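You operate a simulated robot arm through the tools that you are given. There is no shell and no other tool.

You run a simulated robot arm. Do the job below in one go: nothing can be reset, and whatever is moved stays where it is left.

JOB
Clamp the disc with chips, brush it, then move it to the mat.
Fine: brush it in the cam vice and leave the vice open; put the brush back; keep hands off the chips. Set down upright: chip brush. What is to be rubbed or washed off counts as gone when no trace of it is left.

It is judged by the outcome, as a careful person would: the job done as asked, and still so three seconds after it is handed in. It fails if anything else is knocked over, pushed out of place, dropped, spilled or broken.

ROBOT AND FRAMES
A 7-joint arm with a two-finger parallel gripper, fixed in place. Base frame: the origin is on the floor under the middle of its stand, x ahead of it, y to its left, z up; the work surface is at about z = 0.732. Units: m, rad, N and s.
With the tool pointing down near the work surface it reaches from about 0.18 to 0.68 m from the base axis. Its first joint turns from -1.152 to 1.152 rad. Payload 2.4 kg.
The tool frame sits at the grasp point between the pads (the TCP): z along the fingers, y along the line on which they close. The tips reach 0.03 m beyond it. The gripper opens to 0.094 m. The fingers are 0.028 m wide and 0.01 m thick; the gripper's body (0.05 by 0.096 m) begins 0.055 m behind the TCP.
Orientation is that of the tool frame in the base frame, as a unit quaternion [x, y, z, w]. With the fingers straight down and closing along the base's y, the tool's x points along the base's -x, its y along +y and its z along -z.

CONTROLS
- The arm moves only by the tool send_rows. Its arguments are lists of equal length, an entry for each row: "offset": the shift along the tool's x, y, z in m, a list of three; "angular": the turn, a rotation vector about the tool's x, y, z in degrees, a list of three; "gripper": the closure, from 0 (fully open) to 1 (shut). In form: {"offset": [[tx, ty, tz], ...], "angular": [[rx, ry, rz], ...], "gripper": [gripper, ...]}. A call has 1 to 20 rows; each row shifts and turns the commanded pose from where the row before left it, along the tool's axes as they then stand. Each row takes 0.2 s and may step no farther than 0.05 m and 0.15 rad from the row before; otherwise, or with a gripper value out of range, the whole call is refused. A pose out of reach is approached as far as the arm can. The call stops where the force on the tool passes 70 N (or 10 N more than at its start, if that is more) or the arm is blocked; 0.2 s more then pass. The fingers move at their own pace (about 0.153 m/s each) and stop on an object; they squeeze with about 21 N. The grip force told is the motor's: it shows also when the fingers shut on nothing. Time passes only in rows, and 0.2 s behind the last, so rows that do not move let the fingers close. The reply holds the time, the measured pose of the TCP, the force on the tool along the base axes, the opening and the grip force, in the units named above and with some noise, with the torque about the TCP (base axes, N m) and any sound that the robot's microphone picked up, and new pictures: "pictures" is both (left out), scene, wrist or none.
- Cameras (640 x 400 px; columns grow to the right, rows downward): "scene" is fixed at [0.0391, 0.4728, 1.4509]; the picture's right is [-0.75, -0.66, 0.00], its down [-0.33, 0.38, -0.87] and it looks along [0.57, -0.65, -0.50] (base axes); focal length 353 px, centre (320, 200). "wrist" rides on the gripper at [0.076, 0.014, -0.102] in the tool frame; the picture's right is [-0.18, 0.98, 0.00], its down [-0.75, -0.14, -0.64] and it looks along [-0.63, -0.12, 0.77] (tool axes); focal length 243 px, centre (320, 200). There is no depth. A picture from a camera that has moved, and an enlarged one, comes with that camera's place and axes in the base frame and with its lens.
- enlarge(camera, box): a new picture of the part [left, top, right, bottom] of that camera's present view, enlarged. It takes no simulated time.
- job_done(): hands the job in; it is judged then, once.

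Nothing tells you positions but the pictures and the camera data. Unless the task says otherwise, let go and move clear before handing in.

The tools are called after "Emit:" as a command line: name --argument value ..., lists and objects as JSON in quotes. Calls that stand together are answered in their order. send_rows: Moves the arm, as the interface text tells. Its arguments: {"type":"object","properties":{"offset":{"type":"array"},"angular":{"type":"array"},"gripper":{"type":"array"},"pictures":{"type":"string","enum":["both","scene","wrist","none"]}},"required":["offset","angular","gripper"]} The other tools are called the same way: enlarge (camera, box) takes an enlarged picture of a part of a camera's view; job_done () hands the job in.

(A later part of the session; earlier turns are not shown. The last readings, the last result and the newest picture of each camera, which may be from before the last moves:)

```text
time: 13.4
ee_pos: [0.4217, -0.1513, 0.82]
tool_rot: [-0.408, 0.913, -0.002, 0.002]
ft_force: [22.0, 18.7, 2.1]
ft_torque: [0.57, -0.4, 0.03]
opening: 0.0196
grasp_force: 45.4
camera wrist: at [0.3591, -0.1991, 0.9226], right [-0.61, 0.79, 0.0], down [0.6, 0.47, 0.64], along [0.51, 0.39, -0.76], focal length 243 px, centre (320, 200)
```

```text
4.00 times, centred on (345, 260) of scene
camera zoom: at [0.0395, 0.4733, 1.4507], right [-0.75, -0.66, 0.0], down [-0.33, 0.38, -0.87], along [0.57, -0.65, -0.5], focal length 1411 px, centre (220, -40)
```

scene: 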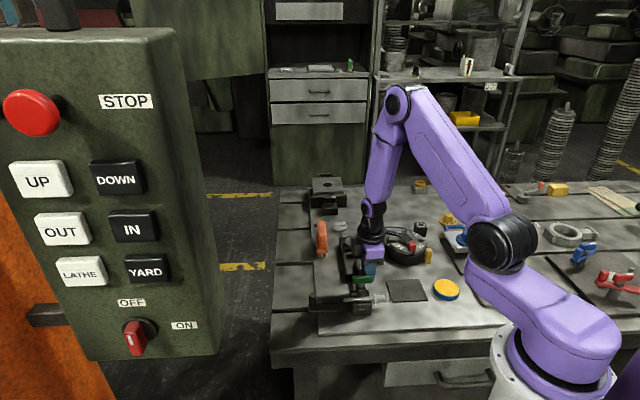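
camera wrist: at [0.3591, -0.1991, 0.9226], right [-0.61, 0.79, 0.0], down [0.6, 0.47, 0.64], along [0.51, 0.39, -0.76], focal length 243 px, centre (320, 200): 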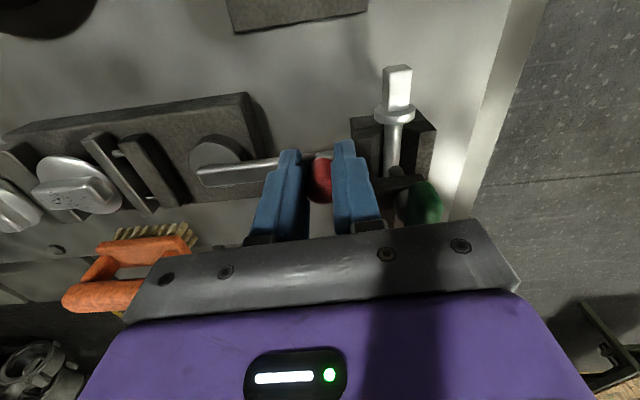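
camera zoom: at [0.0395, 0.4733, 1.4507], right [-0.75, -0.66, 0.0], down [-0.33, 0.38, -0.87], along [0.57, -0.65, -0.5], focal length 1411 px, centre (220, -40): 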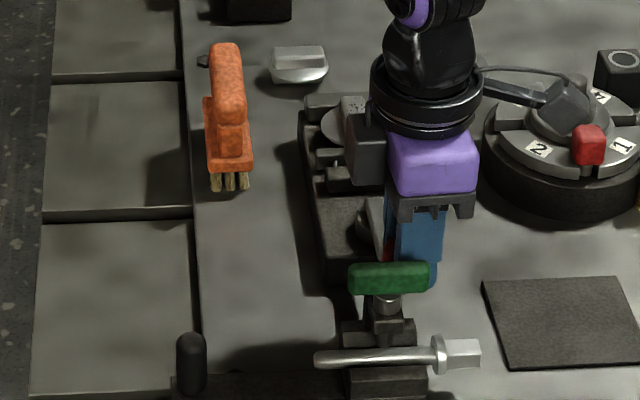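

The jaw assembly has advanced about 16 mm and is now at the disc; the lever lies nearly in line with the vice axis. I push a bit more to make sure it is tight.

Emit:
send_rows --offset '[[0.0056, -0.0006, 0], [0.0056, -0.0006, 0], [0, 0, 0]]' --angular '[[0, 0, -4], [0, 0, -4], [0, 0, 0]]' --gripper '[0.9, 0.9, 0.9]'

Emit:
enlarge --camera "wrist" --box '[0, 60, 360, 280]'

```text
time: 14.2
ee_pos: [0.4122, -0.1616, 0.8194]
tool_rot: [-0.468, 0.884, 0.002, -0.001]
ft_force: [0.4, -0.4, 0.1]
ft_torque: [0.0, 0.03, 0.03]
opening: 0.0094
grasp_force: 0.0
camera wrist: at [0.3568, -0.2176, 0.9217], right [-0.71, 0.7, 0.0], down [0.54, 0.54, 0.64], along [0.45, 0.46, -0.77], focal length 243 px, centre (320, 200)
```

scene: 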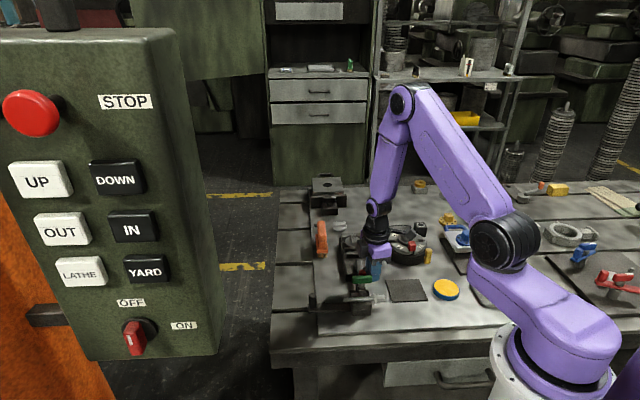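
wrist: 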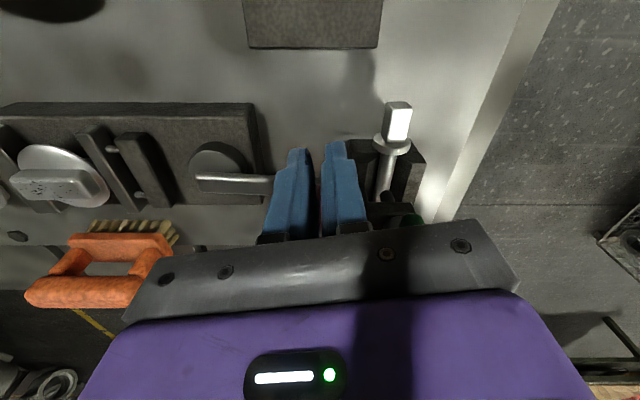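

```text
1.78 times, centred on (180, 170) of wrist
camera zoom: at [0.3568, -0.2176, 0.9217], right [-0.71, 0.7, 0.0], down [0.54, 0.54, 0.64], along [0.45, 0.46, -0.77], focal length 431 px, centre (569, 253)
```

zoom: 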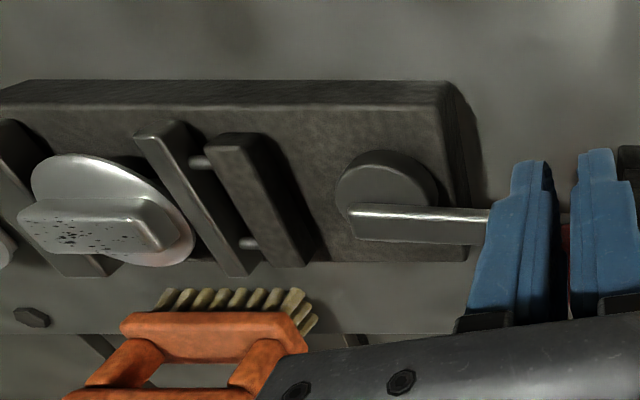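

The lever stopped at about 136° and the knob slipped out of the fingers, so it seems to have reached the clamped end position. I lift clear, turn back and look at the vice from above.

Emit:
send_rows --offset '[[0, 0, -0.04], [0, 0, -0.04], [0, 0, -0.04], [0, 0, 0], [0, 0, 0], [0, 0, 0], [0, 0, 0], [0, 0, 0], [0, 0, 0], [0, 0, 0], [0, 0, 0], [0, 0, 0], [0, 0, 0], [0, 0, 0], [0, 0, 0], [-0.022, 0.0187, 0], [-0.022, 0.0187, 0]]' --angular '[[0, 0, 0], [0, 0, 0], [0, 0, 0], [0, 0, 8.32], [0, 0, 8.32], [0, 0, 8.32], [0, 0, 8.32], [0, 0, 8.32], [0, 0, 8.32], [0, 0, 8.32], [0, 0, 8.32], [0, 0, 8.32], [0, 0, 8.32], [0, 0, 8.32], [0, 0, 8.32], [0, 0, 0], [0, 0, 0]]' --gripper '[0.9, 0.9, 0.9, 0.5, 0.2, 0, 0, 0, 0, 0, 0, 0, 0, 0, 0, 0, 0]'

Emit:
enlarge --camera "wrist" --box '[265, 70, 425, 240]'

Emit:
enlarge --camera "wrist" --box '[285, 150, 385, 230]'

Emit:
enlarge --camera "scene" --box '[305, 220, 385, 290]'

```text
time: 17.8
ee_pos: [0.4715, -0.1667, 0.9382]
tool_rot: [0.375, 0.927, 0.0, -0.001]
ft_force: [-0.2, 1.3, 0.1]
ft_torque: [-0.02, 0.04, -0.01]
opening: 0.0939
grasp_force: 0.0
camera wrist: at [0.426, -0.103, 1.0407], right [0.82, 0.58, 0.0], down [0.44, -0.63, 0.64], along [0.37, -0.52, -0.77], focal length 243 px, centre (320, 200)
```

scene: 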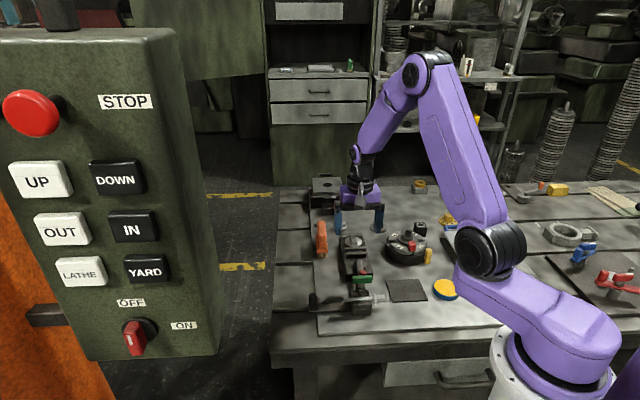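
wrist: 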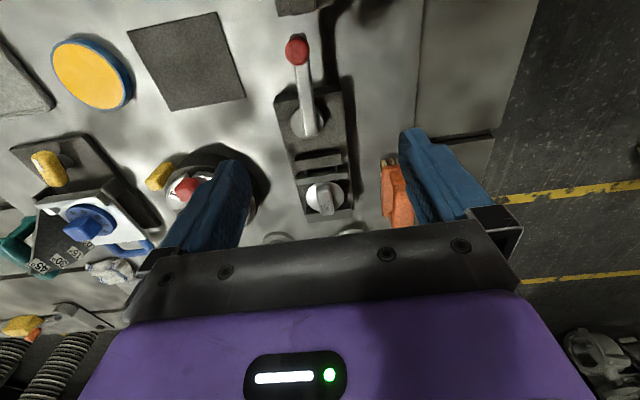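

```text
2.35 times, centred on (345, 155) of wrist
camera zoom: at [0.426, -0.103, 1.0407], right [0.82, 0.58, 0.0], down [0.44, -0.63, 0.64], along [0.37, -0.52, -0.77], focal length 571 px, centre (261, 306)
```

zoom: 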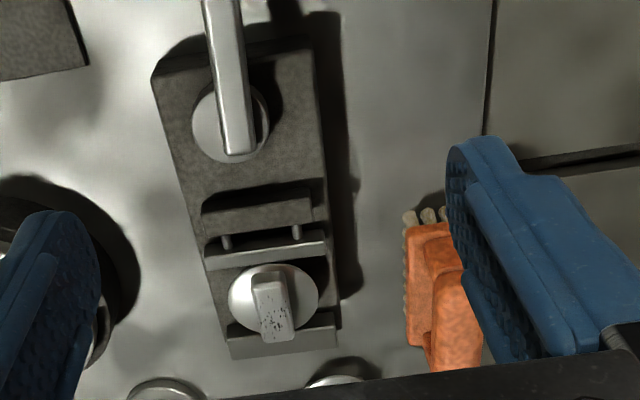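

```text
5.00 times, centred on (335, 190) of wrist
camera zoom: at [0.426, -0.103, 1.0407], right [0.82, 0.58, 0.0], down [0.44, -0.63, 0.64], along [0.37, -0.52, -0.77], focal length 1213 px, centre (245, 250)
```

zoom: 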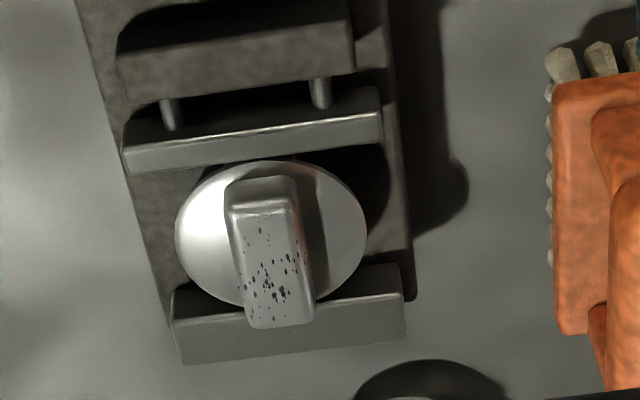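

```text
5.71 times, centred on (345, 255) of scene
camera zoom: at [0.0391, 0.4728, 1.4509], right [-0.75, -0.66, 0.0], down [-0.33, 0.38, -0.87], along [0.57, -0.65, -0.5], focal length 2016 px, centre (177, -114)
```

zoom: 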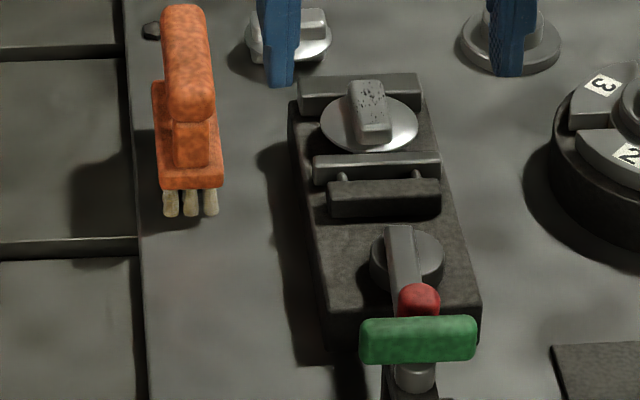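

The vice is clamped: the lever points back along the vice and the jaw is against the disc. The orange brush is a block with a bar handle, centred near (0.640, -0.219) with the handle at about z = 0.81, so I move above it next.

Emit:
send_rows --offset '[[-0.0315, 0.0159, 0], [-0.0315, 0.0159, 0], [-0.0315, 0.0159, 0], [-0.0315, 0.0159, 0], [-0.0315, 0.0159, 0], [0, 0, 0.02], [0, 0, 0.018]]' --angular '[[0, 0, 0], [0, 0, 0], [0, 0, 0], [0, 0, 0], [0, 0, 0.8], [0, 0, 0], [0, 0, 0]]' --gripper '[0.2, 0.2, 0.2, 0.2, 0.2, 0.2, 0.2]'

Emit:
enlarge --camera "wrist" --box '[220, 50, 420, 240]'

Emit:
enlarge --camera "scene" --box '[290, 190, 370, 270]'

```text
time: 19.4
ee_pos: [0.6417, -0.2151, 0.9011]
tool_rot: [0.382, 0.924, 0.001, 0.0]
ft_force: [-0.3, 0.0, 0.0]
ft_torque: [-0.03, 0.01, -0.01]
opening: 0.0753
grasp_force: 0.1
camera wrist: at [0.5962, -0.152, 1.0022], right [0.82, 0.57, 0.0], down [0.44, -0.63, 0.64], along [0.36, -0.53, -0.77], focal length 243 px, centre (320, 200)
```

scene: 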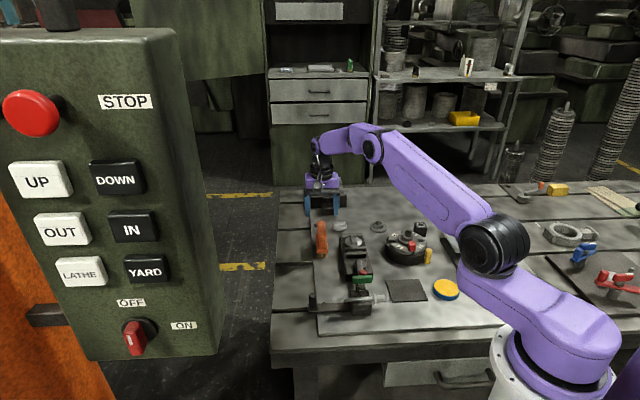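
wrist: 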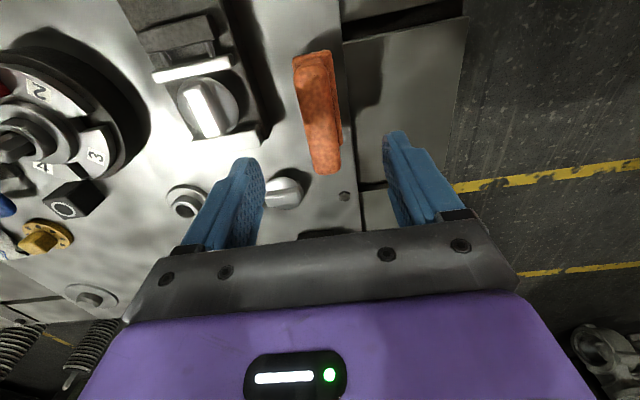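

```text
2.11 times, centred on (320, 145) of wrist
camera zoom: at [0.5962, -0.152, 1.0022], right [0.82, 0.57, 0.0], down [0.44, -0.63, 0.64], along [0.36, -0.53, -0.77], focal length 511 px, centre (320, 316)
```

zoom: 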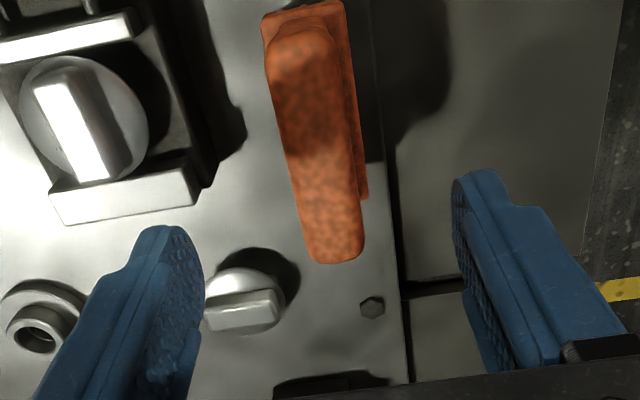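

```text
5.00 times, centred on (330, 230) of scene
camera zoom: at [0.0391, 0.4728, 1.4509], right [-0.75, -0.66, 0.0], down [-0.33, 0.38, -0.87], along [0.57, -0.65, -0.5], focal length 1764 px, centre (270, 50)
```

zoom: 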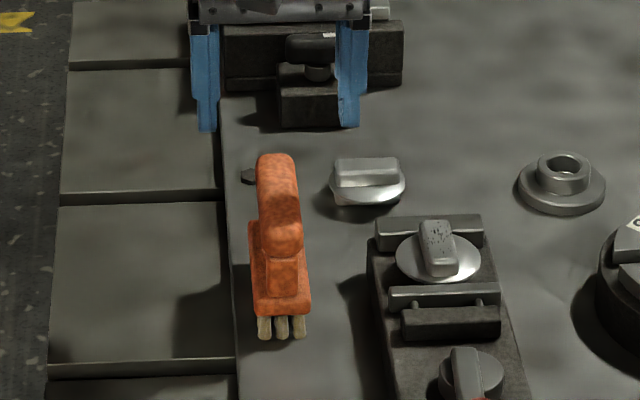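

The brush handle lies between the fingers, axis about -46° with its centre at (0.642, -0.2185). I trim the alignment, go down and grip the handle.

Emit:
send_rows --offset '[[-0.0026, -0.0022, 0.025], [0, 0, 0.025], [0, 0, 0.02], [0, 0, 0.014], [0, 0, 0], [0, 0, 0], [0, 0, 0], [0, 0, 0]]' --angular '[[0, 0, 1], [0, 0, 0], [0, 0, 0], [0, 0, 0], [0, 0, 0], [0, 0, 0], [0, 0, 0], [0, 0, 0]]' --gripper '[0.2, 0.2, 0.2, 0.2, 0.2, 0.9, 0.9, 0.9]'

Emit:
enlarge --camera "scene" --box '[290, 190, 370, 270]'

```text
time: 21.2
ee_pos: [0.6426, -0.2207, 0.8168]
tool_rot: [0.388, 0.922, 0.0, -0.001]
ft_force: [0.8, 0.0, 0.8]
ft_torque: [-0.1, -0.09, 0.02]
opening: 0.03
grasp_force: 21.2
camera wrist: at [0.5988, -0.1562, 0.919], right [0.83, 0.55, 0.0], down [0.42, -0.64, 0.64], along [0.36, -0.53, -0.77], focal length 243 px, centre (320, 200)
```

scene: 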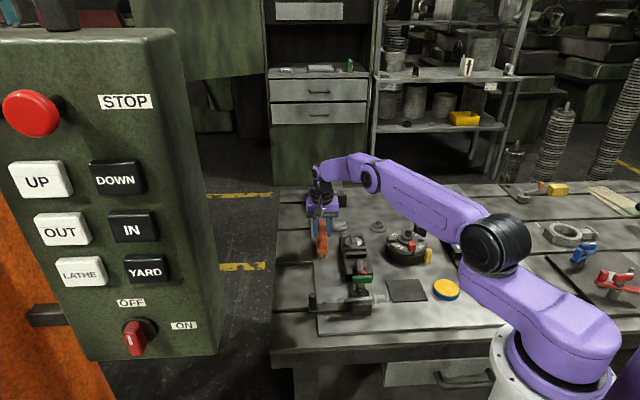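
wrist: 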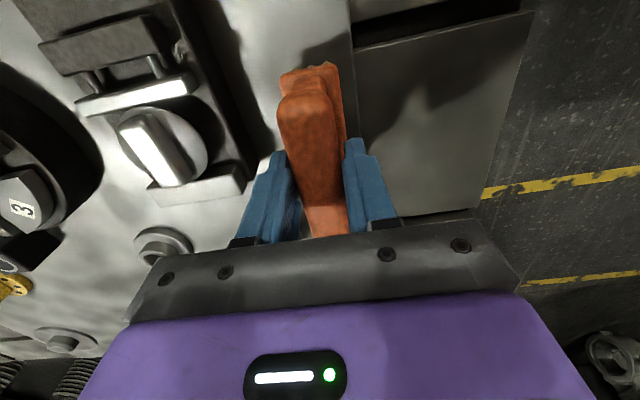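

```text
5.00 times, centred on (330, 230) of scene
camera zoom: at [0.0391, 0.4728, 1.4509], right [-0.75, -0.66, 0.0], down [-0.33, 0.38, -0.87], along [0.57, -0.65, -0.5], focal length 1764 px, centre (270, 50)
```

zoom: 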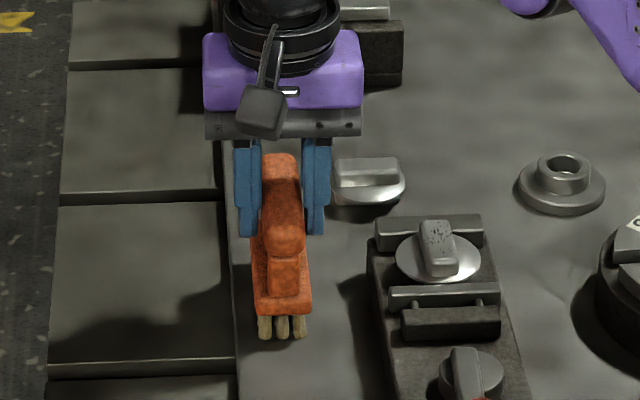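

The brush is gripped by its handle. I lift it straight up and carry it above the disc's bar, now at about (0.559, -0.279) after clamping.

Emit:
send_rows --offset '[[0, 0, -0.02], [0, 0, -0.035], [0, 0, -0.04], [0, 0, -0.035], [0.0042, -0.0251, 0], [0.0042, -0.0251, 0], [0.0042, -0.0251, 0], [0.0042, -0.0251, 0], [0, 0, 0.03], [0, 0, 0]]' --angular '[[0, 0, 0], [0, 0, 0], [0, 0, 0], [0, 0, 0], [0, 0, 0], [0, 0, 0], [0, 0, 0], [0, 0, 0], [0, 0, 0], [0, 0, 0]]' --gripper '[0.9, 0.9, 0.9, 0.9, 0.9, 0.9, 0.9, 0.9, 0.9, 0.9]'

Emit:
enlarge --camera "scene" --box '[300, 180, 400, 270]'

Emit:
enlarge --camera "wrist" --box '[220, 50, 420, 240]'

```text
time: 23.4
ee_pos: [0.5561, -0.2804, 0.9182]
tool_rot: [0.388, 0.922, 0.0, 0.0]
ft_force: [0.1, 0.2, -1.6]
ft_torque: [0.0, -0.03, 0.02]
opening: 0.0302
grasp_force: 21.0
camera wrist: at [0.5129, -0.2162, 1.0197], right [0.83, 0.55, 0.0], down [0.42, -0.64, 0.64], along [0.36, -0.53, -0.77], focal length 243 px, centre (320, 200)
```

scene: 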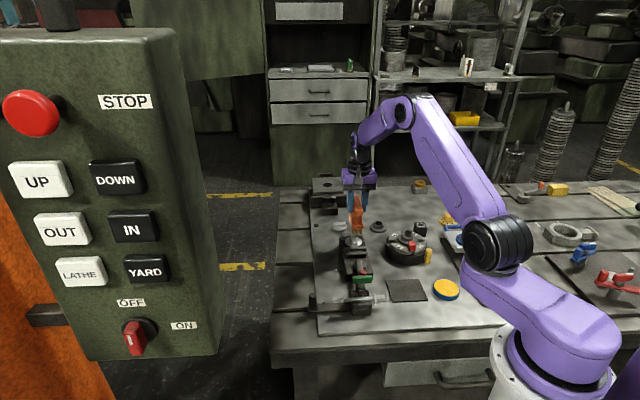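
wrist: 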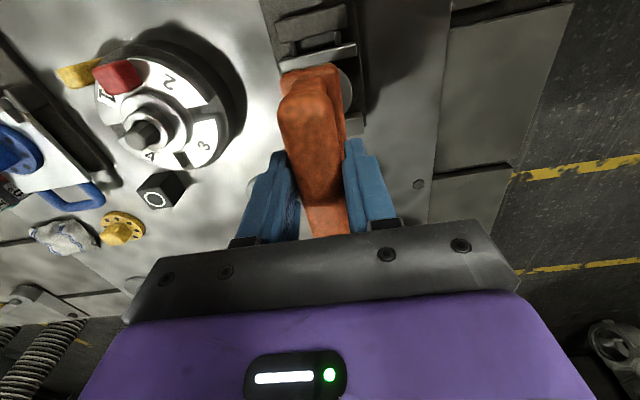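

```text
4.44 times, centred on (350, 225) of scene
camera zoom: at [0.0391, 0.4728, 1.4509], right [-0.75, -0.66, 0.0], down [-0.33, 0.38, -0.87], along [0.57, -0.65, -0.5], focal length 1568 px, centre (187, 89)
```

zoom: 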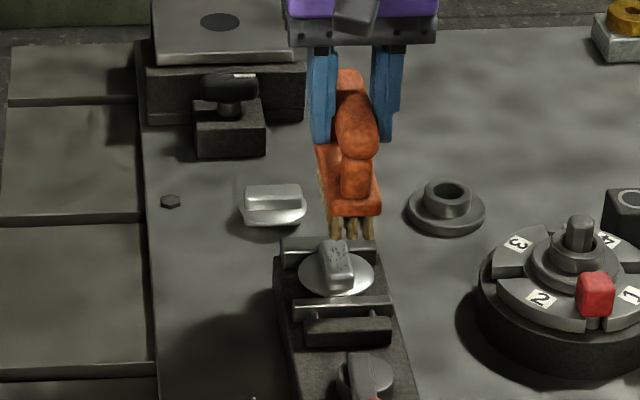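

```text
2.11 times, centred on (320, 145) of wrist
camera zoom: at [0.5129, -0.2162, 1.0197], right [0.83, 0.55, 0.0], down [0.42, -0.64, 0.64], along [0.36, -0.53, -0.77], focal length 511 px, centre (320, 316)
```

zoom: 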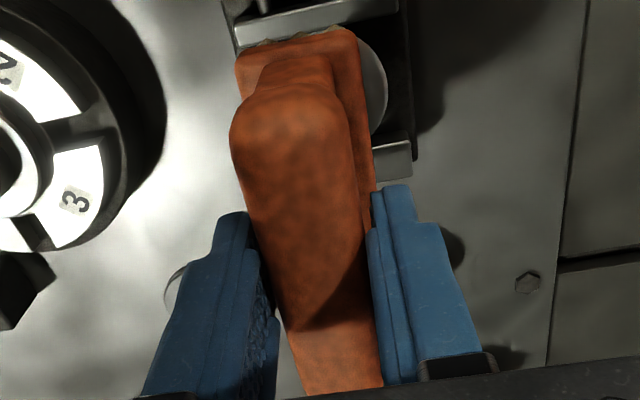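

The brush is aligned over the bar. I lower it to just above the bar and check the gap.

Emit:
send_rows --offset '[[0, 0, 0.025], [0, 0, 0.015], [0, 0, 0.004], [0, 0, 0]]' --angular '[[0, 0, 0], [0, 0, 0], [0, 0, 0], [0, 0, 0]]' --gripper '[0.9, 0.9, 0.9, 0.9]' --pictures "scene"

Emit:
enlarge --camera "scene" --box '[320, 210, 390, 270]'

```text
time: 24.4
ee_pos: [0.5574, -0.2796, 0.8747]
tool_rot: [0.388, 0.921, 0.0, 0.002]
ft_force: [-1.3, 1.7, 14.9]
ft_torque: [0.0, -0.04, 0.02]
opening: 0.0306
grasp_force: 20.6
```

scene: 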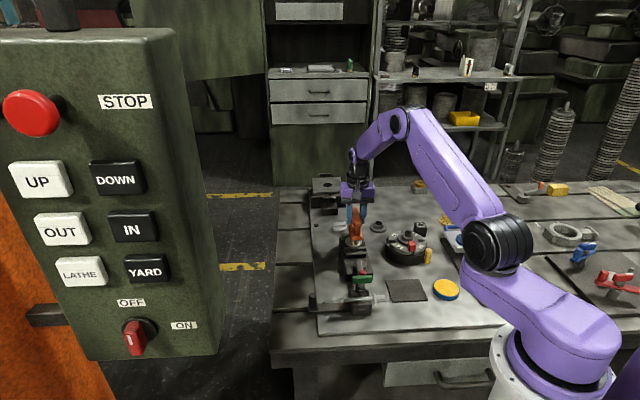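

```text
6.67 times, centred on (355, 240) of scene
camera zoom: at [0.0388, 0.473, 1.4508], right [-0.75, -0.66, 0.0], down [-0.33, 0.38, -0.87], along [0.57, -0.65, -0.5], focal length 2352 px, centre (87, -67)
```

zoom: 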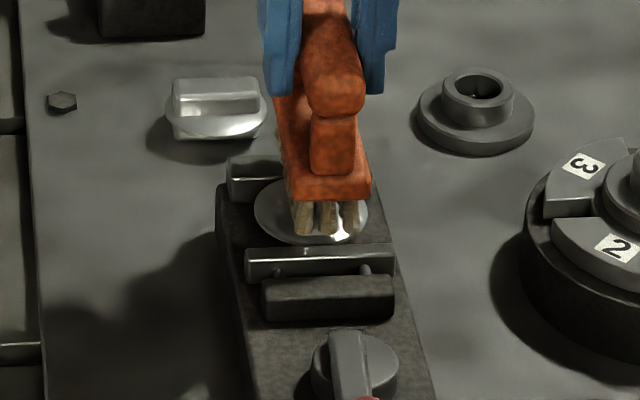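

The bristles already rest on the bar with about 15 N. I stroke back and forth along the bar at this light pressure.

Emit:
send_rows --offset '[[0, 0.005, 0], [0.01, 0, 0], [0.01, 0, 0], [-0.01, 0, 0], [-0.01, 0, 0], [-0.01, 0, 0], [-0.01, 0, 0], [0.01, 0, 0], [0.01, 0, 0], [0.01, 0, 0], [0.01, 0, 0], [-0.01, 0, 0], [-0.01, 0, 0]]' --angular '[[0, 0, 0], [0, 0, 0], [0, 0, 0], [0, 0, 0], [0, 0, 0], [0, 0, 0], [0, 0, 0], [0, 0, 0], [0, 0, 0], [0, 0, 0], [0, 0, 0], [0, 0, 0], [0, 0, 0]]' --gripper '[0.9, 0.9, 0.9, 0.9, 0.9, 0.9, 0.9, 0.9, 0.9, 0.9, 0.9, 0.9, 0.9]' --pictures "scene"

Emit:
enlarge --camera "scene" --box '[320, 210, 390, 270]'

```text
time: 27.2
ee_pos: [0.5621, -0.275, 0.873]
tool_rot: [0.389, 0.921, 0.001, 0.001]
ft_force: [-0.1, 0.1, -1.7]
ft_torque: [0.02, -0.04, -0.01]
opening: 0.0303
grasp_force: 21.6
```

scene: 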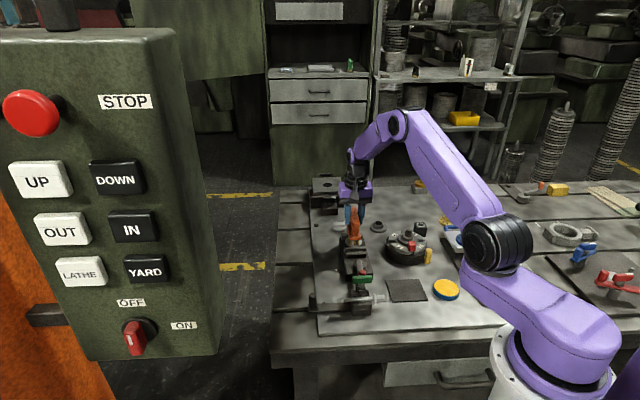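

```text
6.67 times, centred on (355, 240) of scene
camera zoom: at [0.0391, 0.4728, 1.4509], right [-0.75, -0.66, 0.0], down [-0.33, 0.38, -0.87], along [0.57, -0.65, -0.5], focal length 2352 px, centre (87, -67)
```

zoom: 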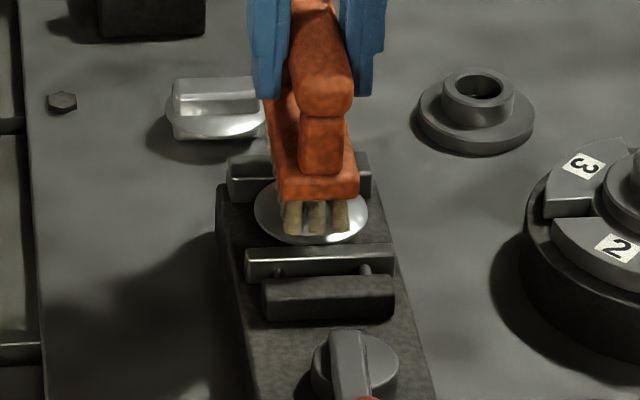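

The contact went light, so the brush settled slightly in the grip. I press 3 mm lower and repeat the strokes with some sideways coverage, then look.

Emit:
send_rows --offset '[[0, 0, 0.003], [0.012, 0, 0], [0.012, 0, 0], [-0.012, 0, 0], [-0.012, 0, 0], [-0.012, 0, 0], [-0.012, 0, 0], [0.012, 0.0, 0], [0.012, 0, 0], [0, -0.008, 0], [-0.012, 0, 0], [-0.012, 0, 0], [-0.012, 0, 0], [-0.012, 0, 0], [0.012, 0, 0], [0.012, 0, 0]]' --angular '[[0, 0, 0], [0, 0, 0], [0, 0, 0], [0, 0, 0], [0, 0, 0], [0, 0, 0], [0, 0, 0], [0, 0, 0], [0, 0, 0], [0, 0, 0], [0, 0, 0], [0, 0, 0], [0, 0, 0], [0, 0, 0], [0, 0, 0], [0, 0, 0]]' --gripper '[0.9, 0.9, 0.9, 0.9, 0.9, 0.9, 0.9, 0.9, 0.9, 0.9, 0.9, 0.9, 0.9, 0.9, 0.9, 0.9]' --pictures "none"

Emit:
enlarge --camera "scene" --box '[320, 210, 390, 270]'

```text
time: 30.6
ee_pos: [0.5723, -0.2984, 0.8716]
tool_rot: [0.389, 0.921, 0.001, 0.003]
ft_force: [-0.3, -1.7, 8.5]
ft_torque: [0.23, 0.09, 0.01]
opening: 0.0301
grasp_force: 21.1
```

```text
6.67 times, centred on (355, 240) of scene
camera zoom: at [0.039, 0.4729, 1.4508], right [-0.75, -0.66, 0.0], down [-0.33, 0.38, -0.87], along [0.57, -0.65, -0.5], focal length 2352 px, centre (87, -67)
```

zoom: 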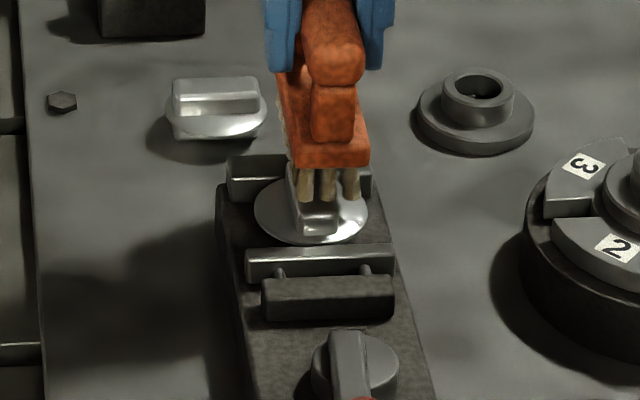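

I lift the brush to check the bar for remaining specks.

Emit:
send_rows --offset '[[0, 0, -0.03], [0, 0, -0.03], [-0.03, 0, -0.01], [-0.03, 0, 0]]' --angular '[[0, 0, 0], [0, 0, 0], [0, 0, 0], [0, 0, 0]]' --gripper '[0.9, 0.9, 0.9, 0.9]' --pictures "both"

Emit:
enlarge --camera "scene" --box '[330, 220, 380, 260]'

Emit:
enlarge --camera "wrist" --box '[240, 20, 400, 180]'

```text
time: 31.6
ee_pos: [0.6055, -0.3344, 0.9376]
tool_rot: [0.389, 0.921, 0.001, -0.002]
ft_force: [-0.6, 0.1, -1.4]
ft_torque: [-0.02, 0.0, 0.03]
opening: 0.0301
grasp_force: 21.5
out of reach, approached as far as the arm can: row 4
camera wrist: at [0.5624, -0.2702, 1.0402], right [0.83, 0.55, 0.0], down [0.43, -0.64, 0.64], along [0.35, -0.53, -0.77], focal length 243 px, centre (320, 200)
```

scene: 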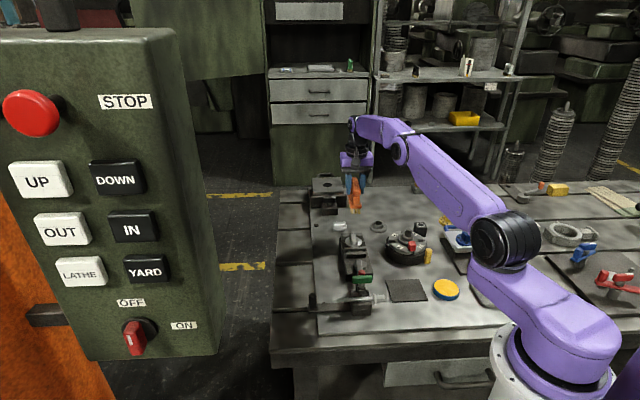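
wrist: 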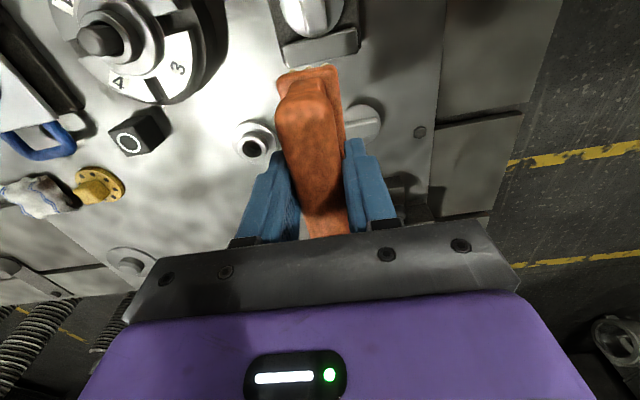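

```text
10.00 times, centred on (355, 240) of scene
camera zoom: at [0.0391, 0.4728, 1.4509], right [-0.75, -0.66, 0.0], down [-0.33, 0.38, -0.87], along [0.57, -0.65, -0.5], focal length 3528 px, centre (-30, -200)
```

zoom: 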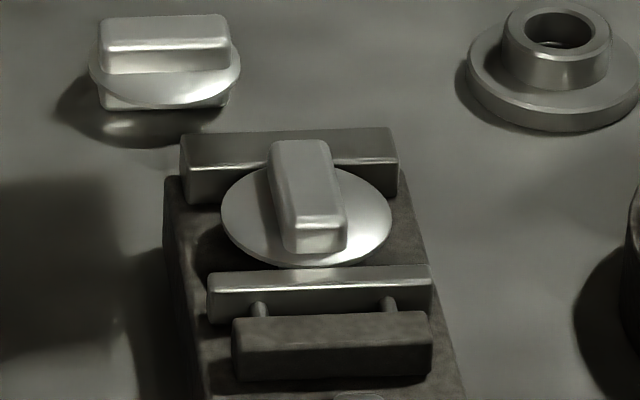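

```text
2.50 times, centred on (320, 100) of wrist
camera zoom: at [0.5624, -0.2702, 1.0402], right [0.83, 0.55, 0.0], down [0.43, -0.64, 0.64], along [0.35, -0.53, -0.77], focal length 606 px, centre (320, 450)
```

zoom: 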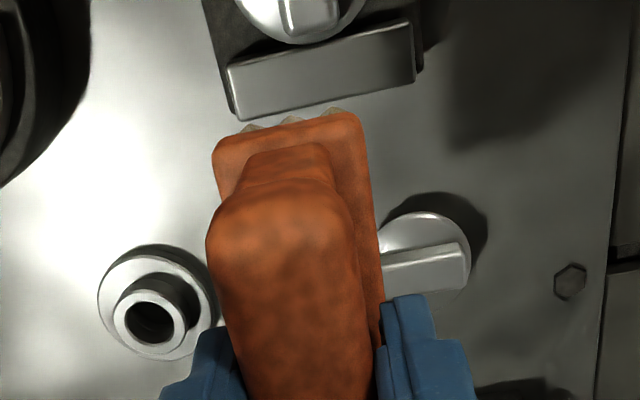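

From the scene camera the bar looks clean. On the way back to the brush's home I check the bar's other side with the wrist camera.

Emit:
send_rows --offset '[[0.0155, 0.0265, 0], [0.0155, 0.0265, 0], [0.0155, 0.0265, 0], [0.0155, 0.0265, 0]]' --angular '[[0, 0, 0], [0, 0, 0], [0, 0, 0], [0, 0, 0]]' --gripper '[0.9, 0.9, 0.9, 0.9]' --pictures "both"

Emit:
enlarge --camera "wrist" --box '[140, 50, 300, 150]'

Emit:
enlarge --camera "scene" --box '[290, 170, 400, 270]'

```text
time: 32.6
ee_pos: [0.6403, -0.2166, 0.9378]
tool_rot: [0.388, 0.921, 0.0, 0.0]
ft_force: [-0.1, -0.2, -2.2]
ft_torque: [0.03, -0.04, -0.03]
opening: 0.0301
grasp_force: 21.3
camera wrist: at [0.5963, -0.1529, 1.0403], right [0.83, 0.55, 0.0], down [0.42, -0.64, 0.64], along [0.36, -0.53, -0.77], focal length 243 px, centre (320, 200)
```

scene: 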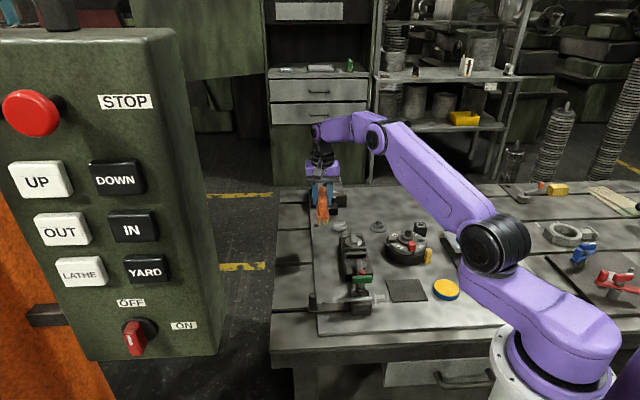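
wrist: 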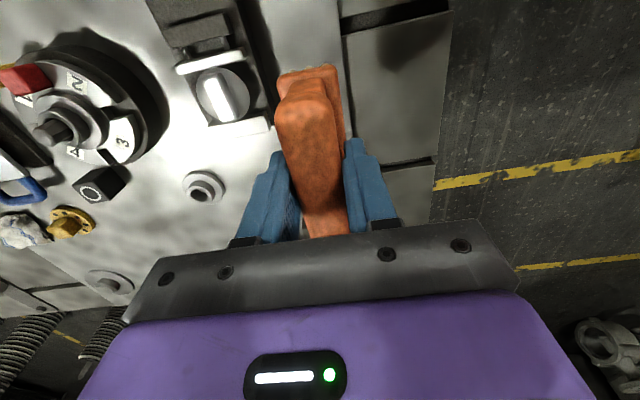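

```text
4.00 times, centred on (220, 100) of wrist
camera zoom: at [0.5963, -0.1529, 1.0403], right [0.83, 0.55, 0.0], down [0.42, -0.64, 0.64], along [0.36, -0.53, -0.77], focal length 970 px, centre (720, 600)
```

zoom: 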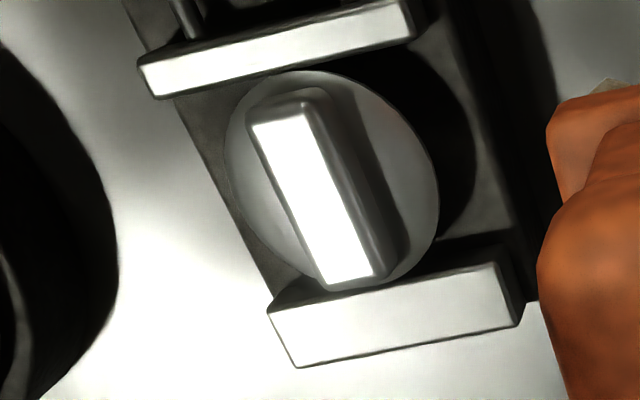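

```text
4.00 times, centred on (345, 220) of scene
camera zoom: at [0.0391, 0.4728, 1.4509], right [-0.75, -0.66, 0.0], down [-0.33, 0.38, -0.87], along [0.57, -0.65, -0.5], focal length 1411 px, centre (220, 120)
```

zoom: 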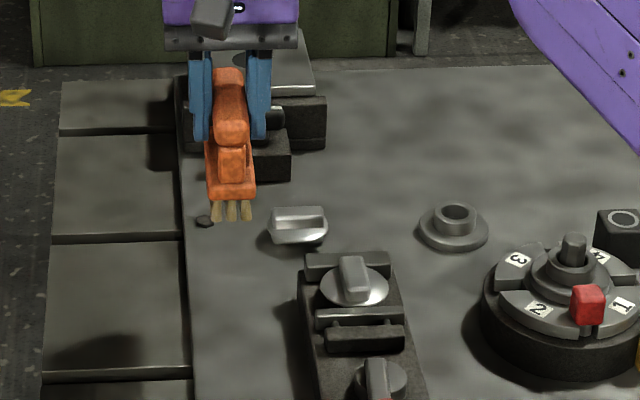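

The bar looks clean from this side too. I now lower the brush to its original spot, slowly near the table.

Emit:
send_rows --offset '[[-0.0045, -0.0012, 0.03], [0, 0, 0.03], [0, 0, 0.03], [0, 0, 0.018], [0, 0, 0.008], [0, 0, 0]]' --angular '[[0, 0, 0], [0, 0, 0], [0, 0, 0], [0, 0, 0], [0, 0, 0], [0, 0, 0]]' --gripper '[0.9, 0.9, 0.9, 0.9, 0.9, 0.9]' --pictures "scene"

Emit:
enlarge --camera "scene" --box '[290, 190, 370, 270]'

```text
time: 34.0
ee_pos: [0.6398, -0.2205, 0.8243]
tool_rot: [0.389, 0.921, -0.001, -0.001]
ft_force: [-0.6, -0.6, -1.8]
ft_torque: [0.01, 0.0, -0.01]
opening: 0.0302
grasp_force: 20.5
```

scene: 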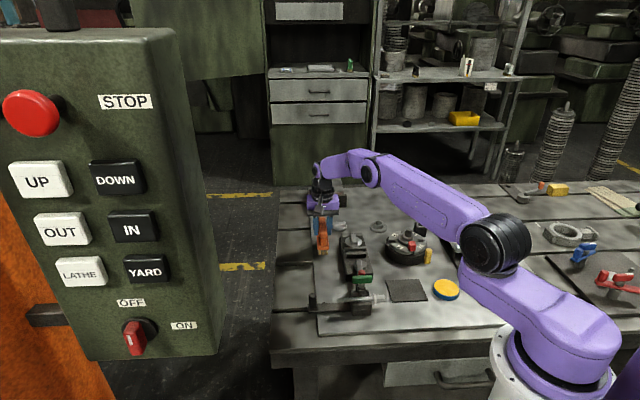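

```text
5.00 times, centred on (330, 230) of scene
camera zoom: at [0.0391, 0.4728, 1.4509], right [-0.75, -0.66, 0.0], down [-0.33, 0.38, -0.87], along [0.57, -0.65, -0.5], focal length 1764 px, centre (270, 50)
```

zoom: 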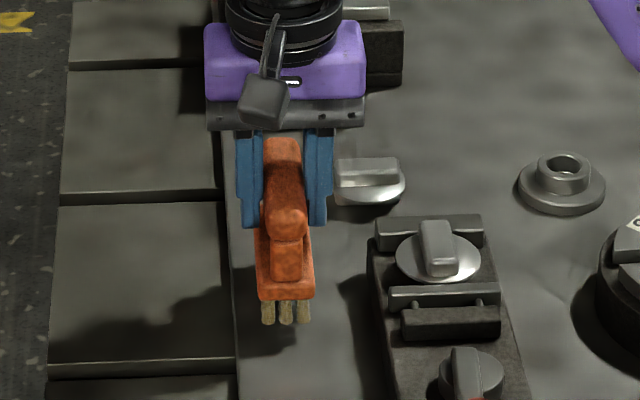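

About 10 mm remain to the table. I trim the position by 2 mm and lower until I feel contact.

Emit:
send_rows --offset '[[-0.002, 0.002, 0.006], [0, 0, 0.002], [0, 0, 0.001], [0, 0, 0]]' --angular '[[0, 0, 0], [0, 0, 0], [0, 0, 0], [0, 0, 0]]' --gripper '[0.9, 0.9, 0.9, 0.9]' --pictures "none"

Emit:
enlarge --camera "scene" --box '[290, 190, 370, 270]'

```text
time: 35.0
ee_pos: [0.6438, -0.2201, 0.8154]
tool_rot: [0.388, 0.922, 0.0, 0.001]
ft_force: [0.7, -0.1, -1.3]
ft_torque: [0.02, 0.0, -0.02]
opening: 0.0304
grasp_force: 20.8
```

```text
5.00 times, centred on (330, 230) of scene
camera zoom: at [0.0391, 0.4728, 1.4509], right [-0.75, -0.66, 0.0], down [-0.33, 0.38, -0.87], along [0.57, -0.65, -0.5], focal length 1764 px, centre (270, 50)
```

zoom: 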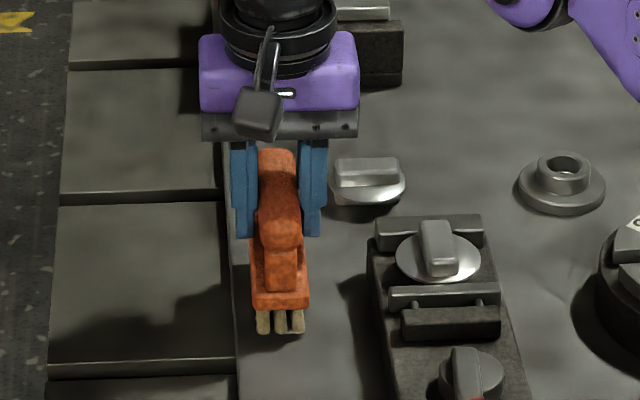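

A few millimetres remain. I keep lowering in small steps.

Emit:
send_rows --offset '[[0, -0.0015, 0.002], [0, 0, 0.0015], [0, 0, 0]]' --angular '[[0, 0, 0], [0, 0, 0], [0, 0, 0]]' --gripper '[0.9, 0.9, 0.9]' --pictures "none"

Emit:
enlarge --camera "scene" --box '[290, 190, 370, 270]'

```text
time: 35.8
ee_pos: [0.6437, -0.2201, 0.8126]
tool_rot: [0.39, 0.921, 0.0, 0.001]
ft_force: [-0.6, -0.1, -0.8]
ft_torque: [-0.02, 0.0, -0.03]
opening: 0.0303
grasp_force: 20.8
```

```text
5.00 times, centred on (330, 230) of scene
camera zoom: at [0.0391, 0.4728, 1.4509], right [-0.75, -0.66, 0.0], down [-0.33, 0.38, -0.87], along [0.57, -0.65, -0.5], focal length 1764 px, centre (270, 50)
```

zoom: 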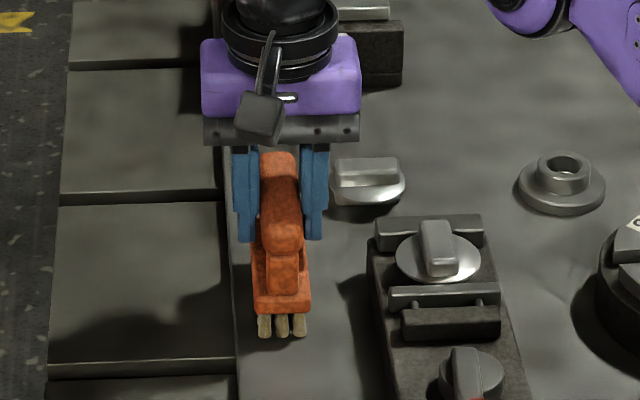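

Emit:
send_rows --offset '[[0, 0, 0.001], [0, 0, 0.001], [0, 0, 0]]' --angular '[[0, 0, 0], [0, 0, 0], [0, 0, 0]]' --gripper '[0.9, 0.9, 0.9]' --pictures "none"

```text
time: 36.6
ee_pos: [0.6435, -0.2206, 0.8118]
tool_rot: [0.389, 0.921, 0.0, 0.001]
ft_force: [-1.6, -0.5, 8.0]
ft_torque: [0.3, 0.39, 0.04]
opening: 0.0302
grasp_force: 21.1
```

The brush now stands on the table (8 N of contact). I release it and rise straight up.

Emit:
send_rows --offset '[[0, 0, 0], [0, 0, 0], [0, 0, 0], [0, 0, -0.02], [0, 0, -0.03], [0, 0, -0.04], [0, 0, -0.04]]' --angular '[[0, 0, 0], [0, 0, 0], [0, 0, 0], [0, 0, 0], [0, 0, 0], [0, 0, 0], [0, 0, 0]]' --gripper '[0.6, 0.3, 0.2, 0.2, 0.2, 0.2, 0.2]'

Emit:
enlarge --camera "scene" --box '[290, 190, 370, 270]'

Emit:
enlarge --camera "wrist" --box '[150, 20, 400, 180]'

```text
time: 38.2
ee_pos: [0.6426, -0.2205, 0.9395]
tool_rot: [0.39, 0.921, 0.001, -0.001]
ft_force: [1.2, 0.9, 0.1]
ft_torque: [-0.04, 0.01, 0.0]
opening: 0.0753
grasp_force: 0.0
camera wrist: at [0.5986, -0.1563, 1.042], right [0.83, 0.55, 0.0], down [0.43, -0.64, 0.64], along [0.35, -0.53, -0.77], focal length 243 px, centre (320, 200)
```

scene: 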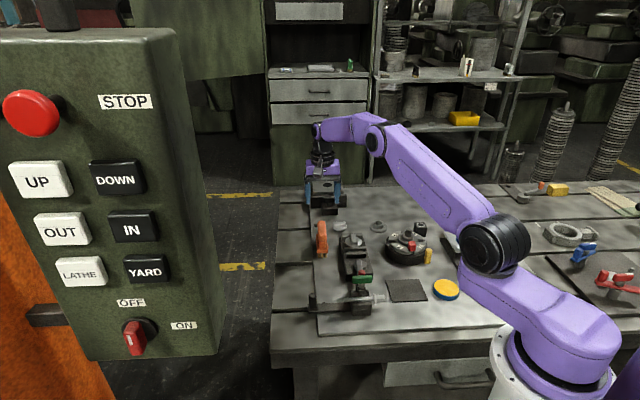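
wrist: 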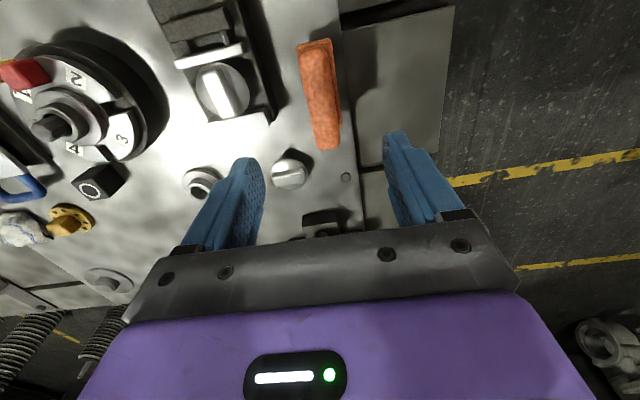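

```text
5.00 times, centred on (330, 230) of scene
camera zoom: at [0.0391, 0.4728, 1.4509], right [-0.75, -0.66, 0.0], down [-0.33, 0.38, -0.87], along [0.57, -0.65, -0.5], focal length 1764 px, centre (270, 50)
```

zoom: 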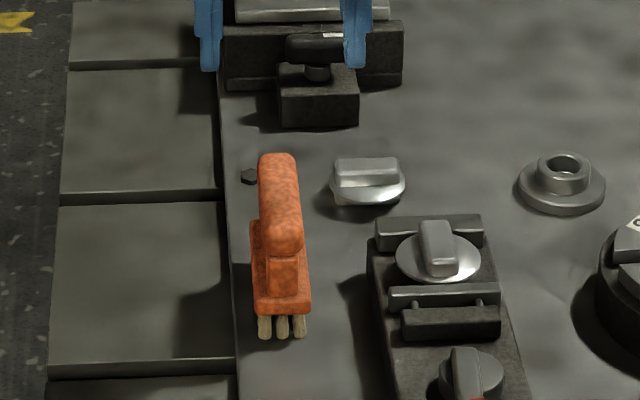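

```text
2.50 times, centred on (275, 100) of wrist
camera zoom: at [0.5986, -0.1563, 1.042], right [0.83, 0.55, 0.0], down [0.43, -0.64, 0.64], along [0.35, -0.53, -0.77], focal length 606 px, centre (432, 450)
```

zoom: 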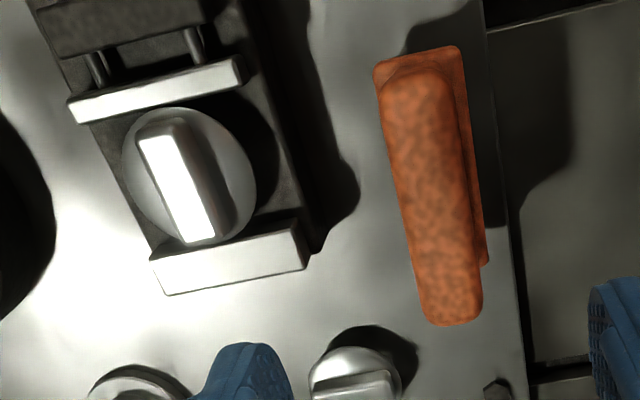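

The brush is back exactly where it stood. I return to the earlier viewpoint to double-check that the bar is clean before unclamping.

Emit:
send_rows --offset '[[0.0315, -0.0171, 0], [0.0315, -0.0171, 0], [0.0315, -0.0171, 0], [0.0315, -0.0171, 0], [0.0315, -0.0171, 0]]' --angular '[[0, 0, 0], [0, 0, 0], [0, 0, 0], [0, 0, 0], [0, 0, 0]]' --gripper '[0.2, 0, 0, 0, 0]'

Emit:
enlarge --camera "wrist" --box '[285, 150, 385, 230]'

Emit:
enlarge --camera "wrist" --box '[240, 10, 420, 170]'

```text
time: 39.4
ee_pos: [0.47, -0.1709, 0.9373]
tool_rot: [0.388, 0.922, 0.001, 0.0]
ft_force: [-0.4, -1.1, -0.7]
ft_torque: [-0.01, 0.01, -0.01]
opening: 0.094
grasp_force: 0.1
camera wrist: at [0.427, -0.1067, 1.0402], right [0.83, 0.55, 0.0], down [0.42, -0.64, 0.64], along [0.36, -0.53, -0.77], focal length 243 px, centre (320, 200)
```

scene: 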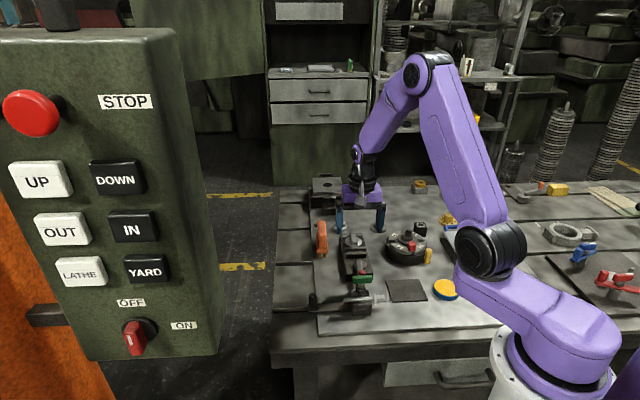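
wrist: 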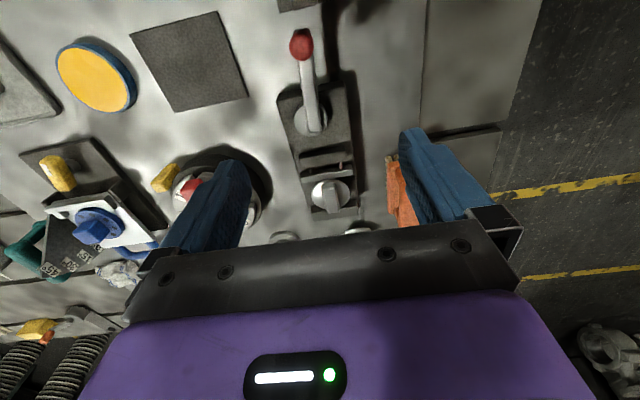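

```text
5.00 times, centred on (335, 190) of wrist
camera zoom: at [0.427, -0.1067, 1.0402], right [0.83, 0.55, 0.0], down [0.42, -0.64, 0.64], along [0.36, -0.53, -0.77], focal length 1213 px, centre (245, 250)
```

zoom: 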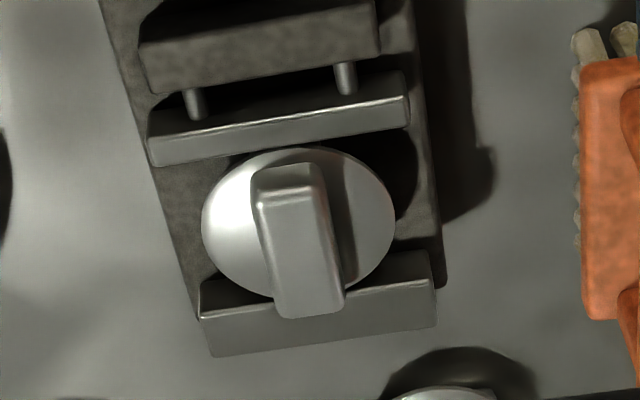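

```text
2.50 times, centred on (330, 90) of wrist
camera zoom: at [0.427, -0.1067, 1.0402], right [0.83, 0.55, 0.0], down [0.42, -0.64, 0.64], along [0.36, -0.53, -0.77], focal length 606 px, centre (295, 475)
```

zoom: 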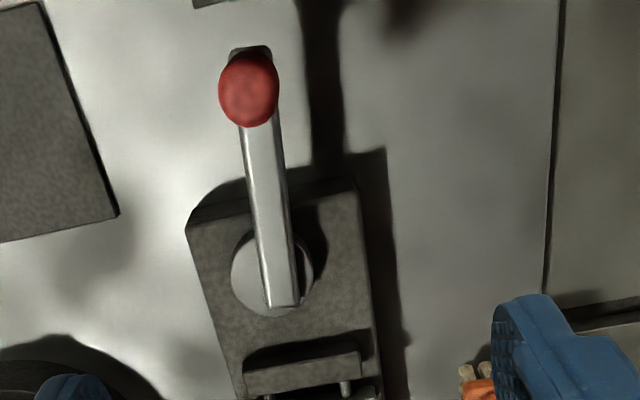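

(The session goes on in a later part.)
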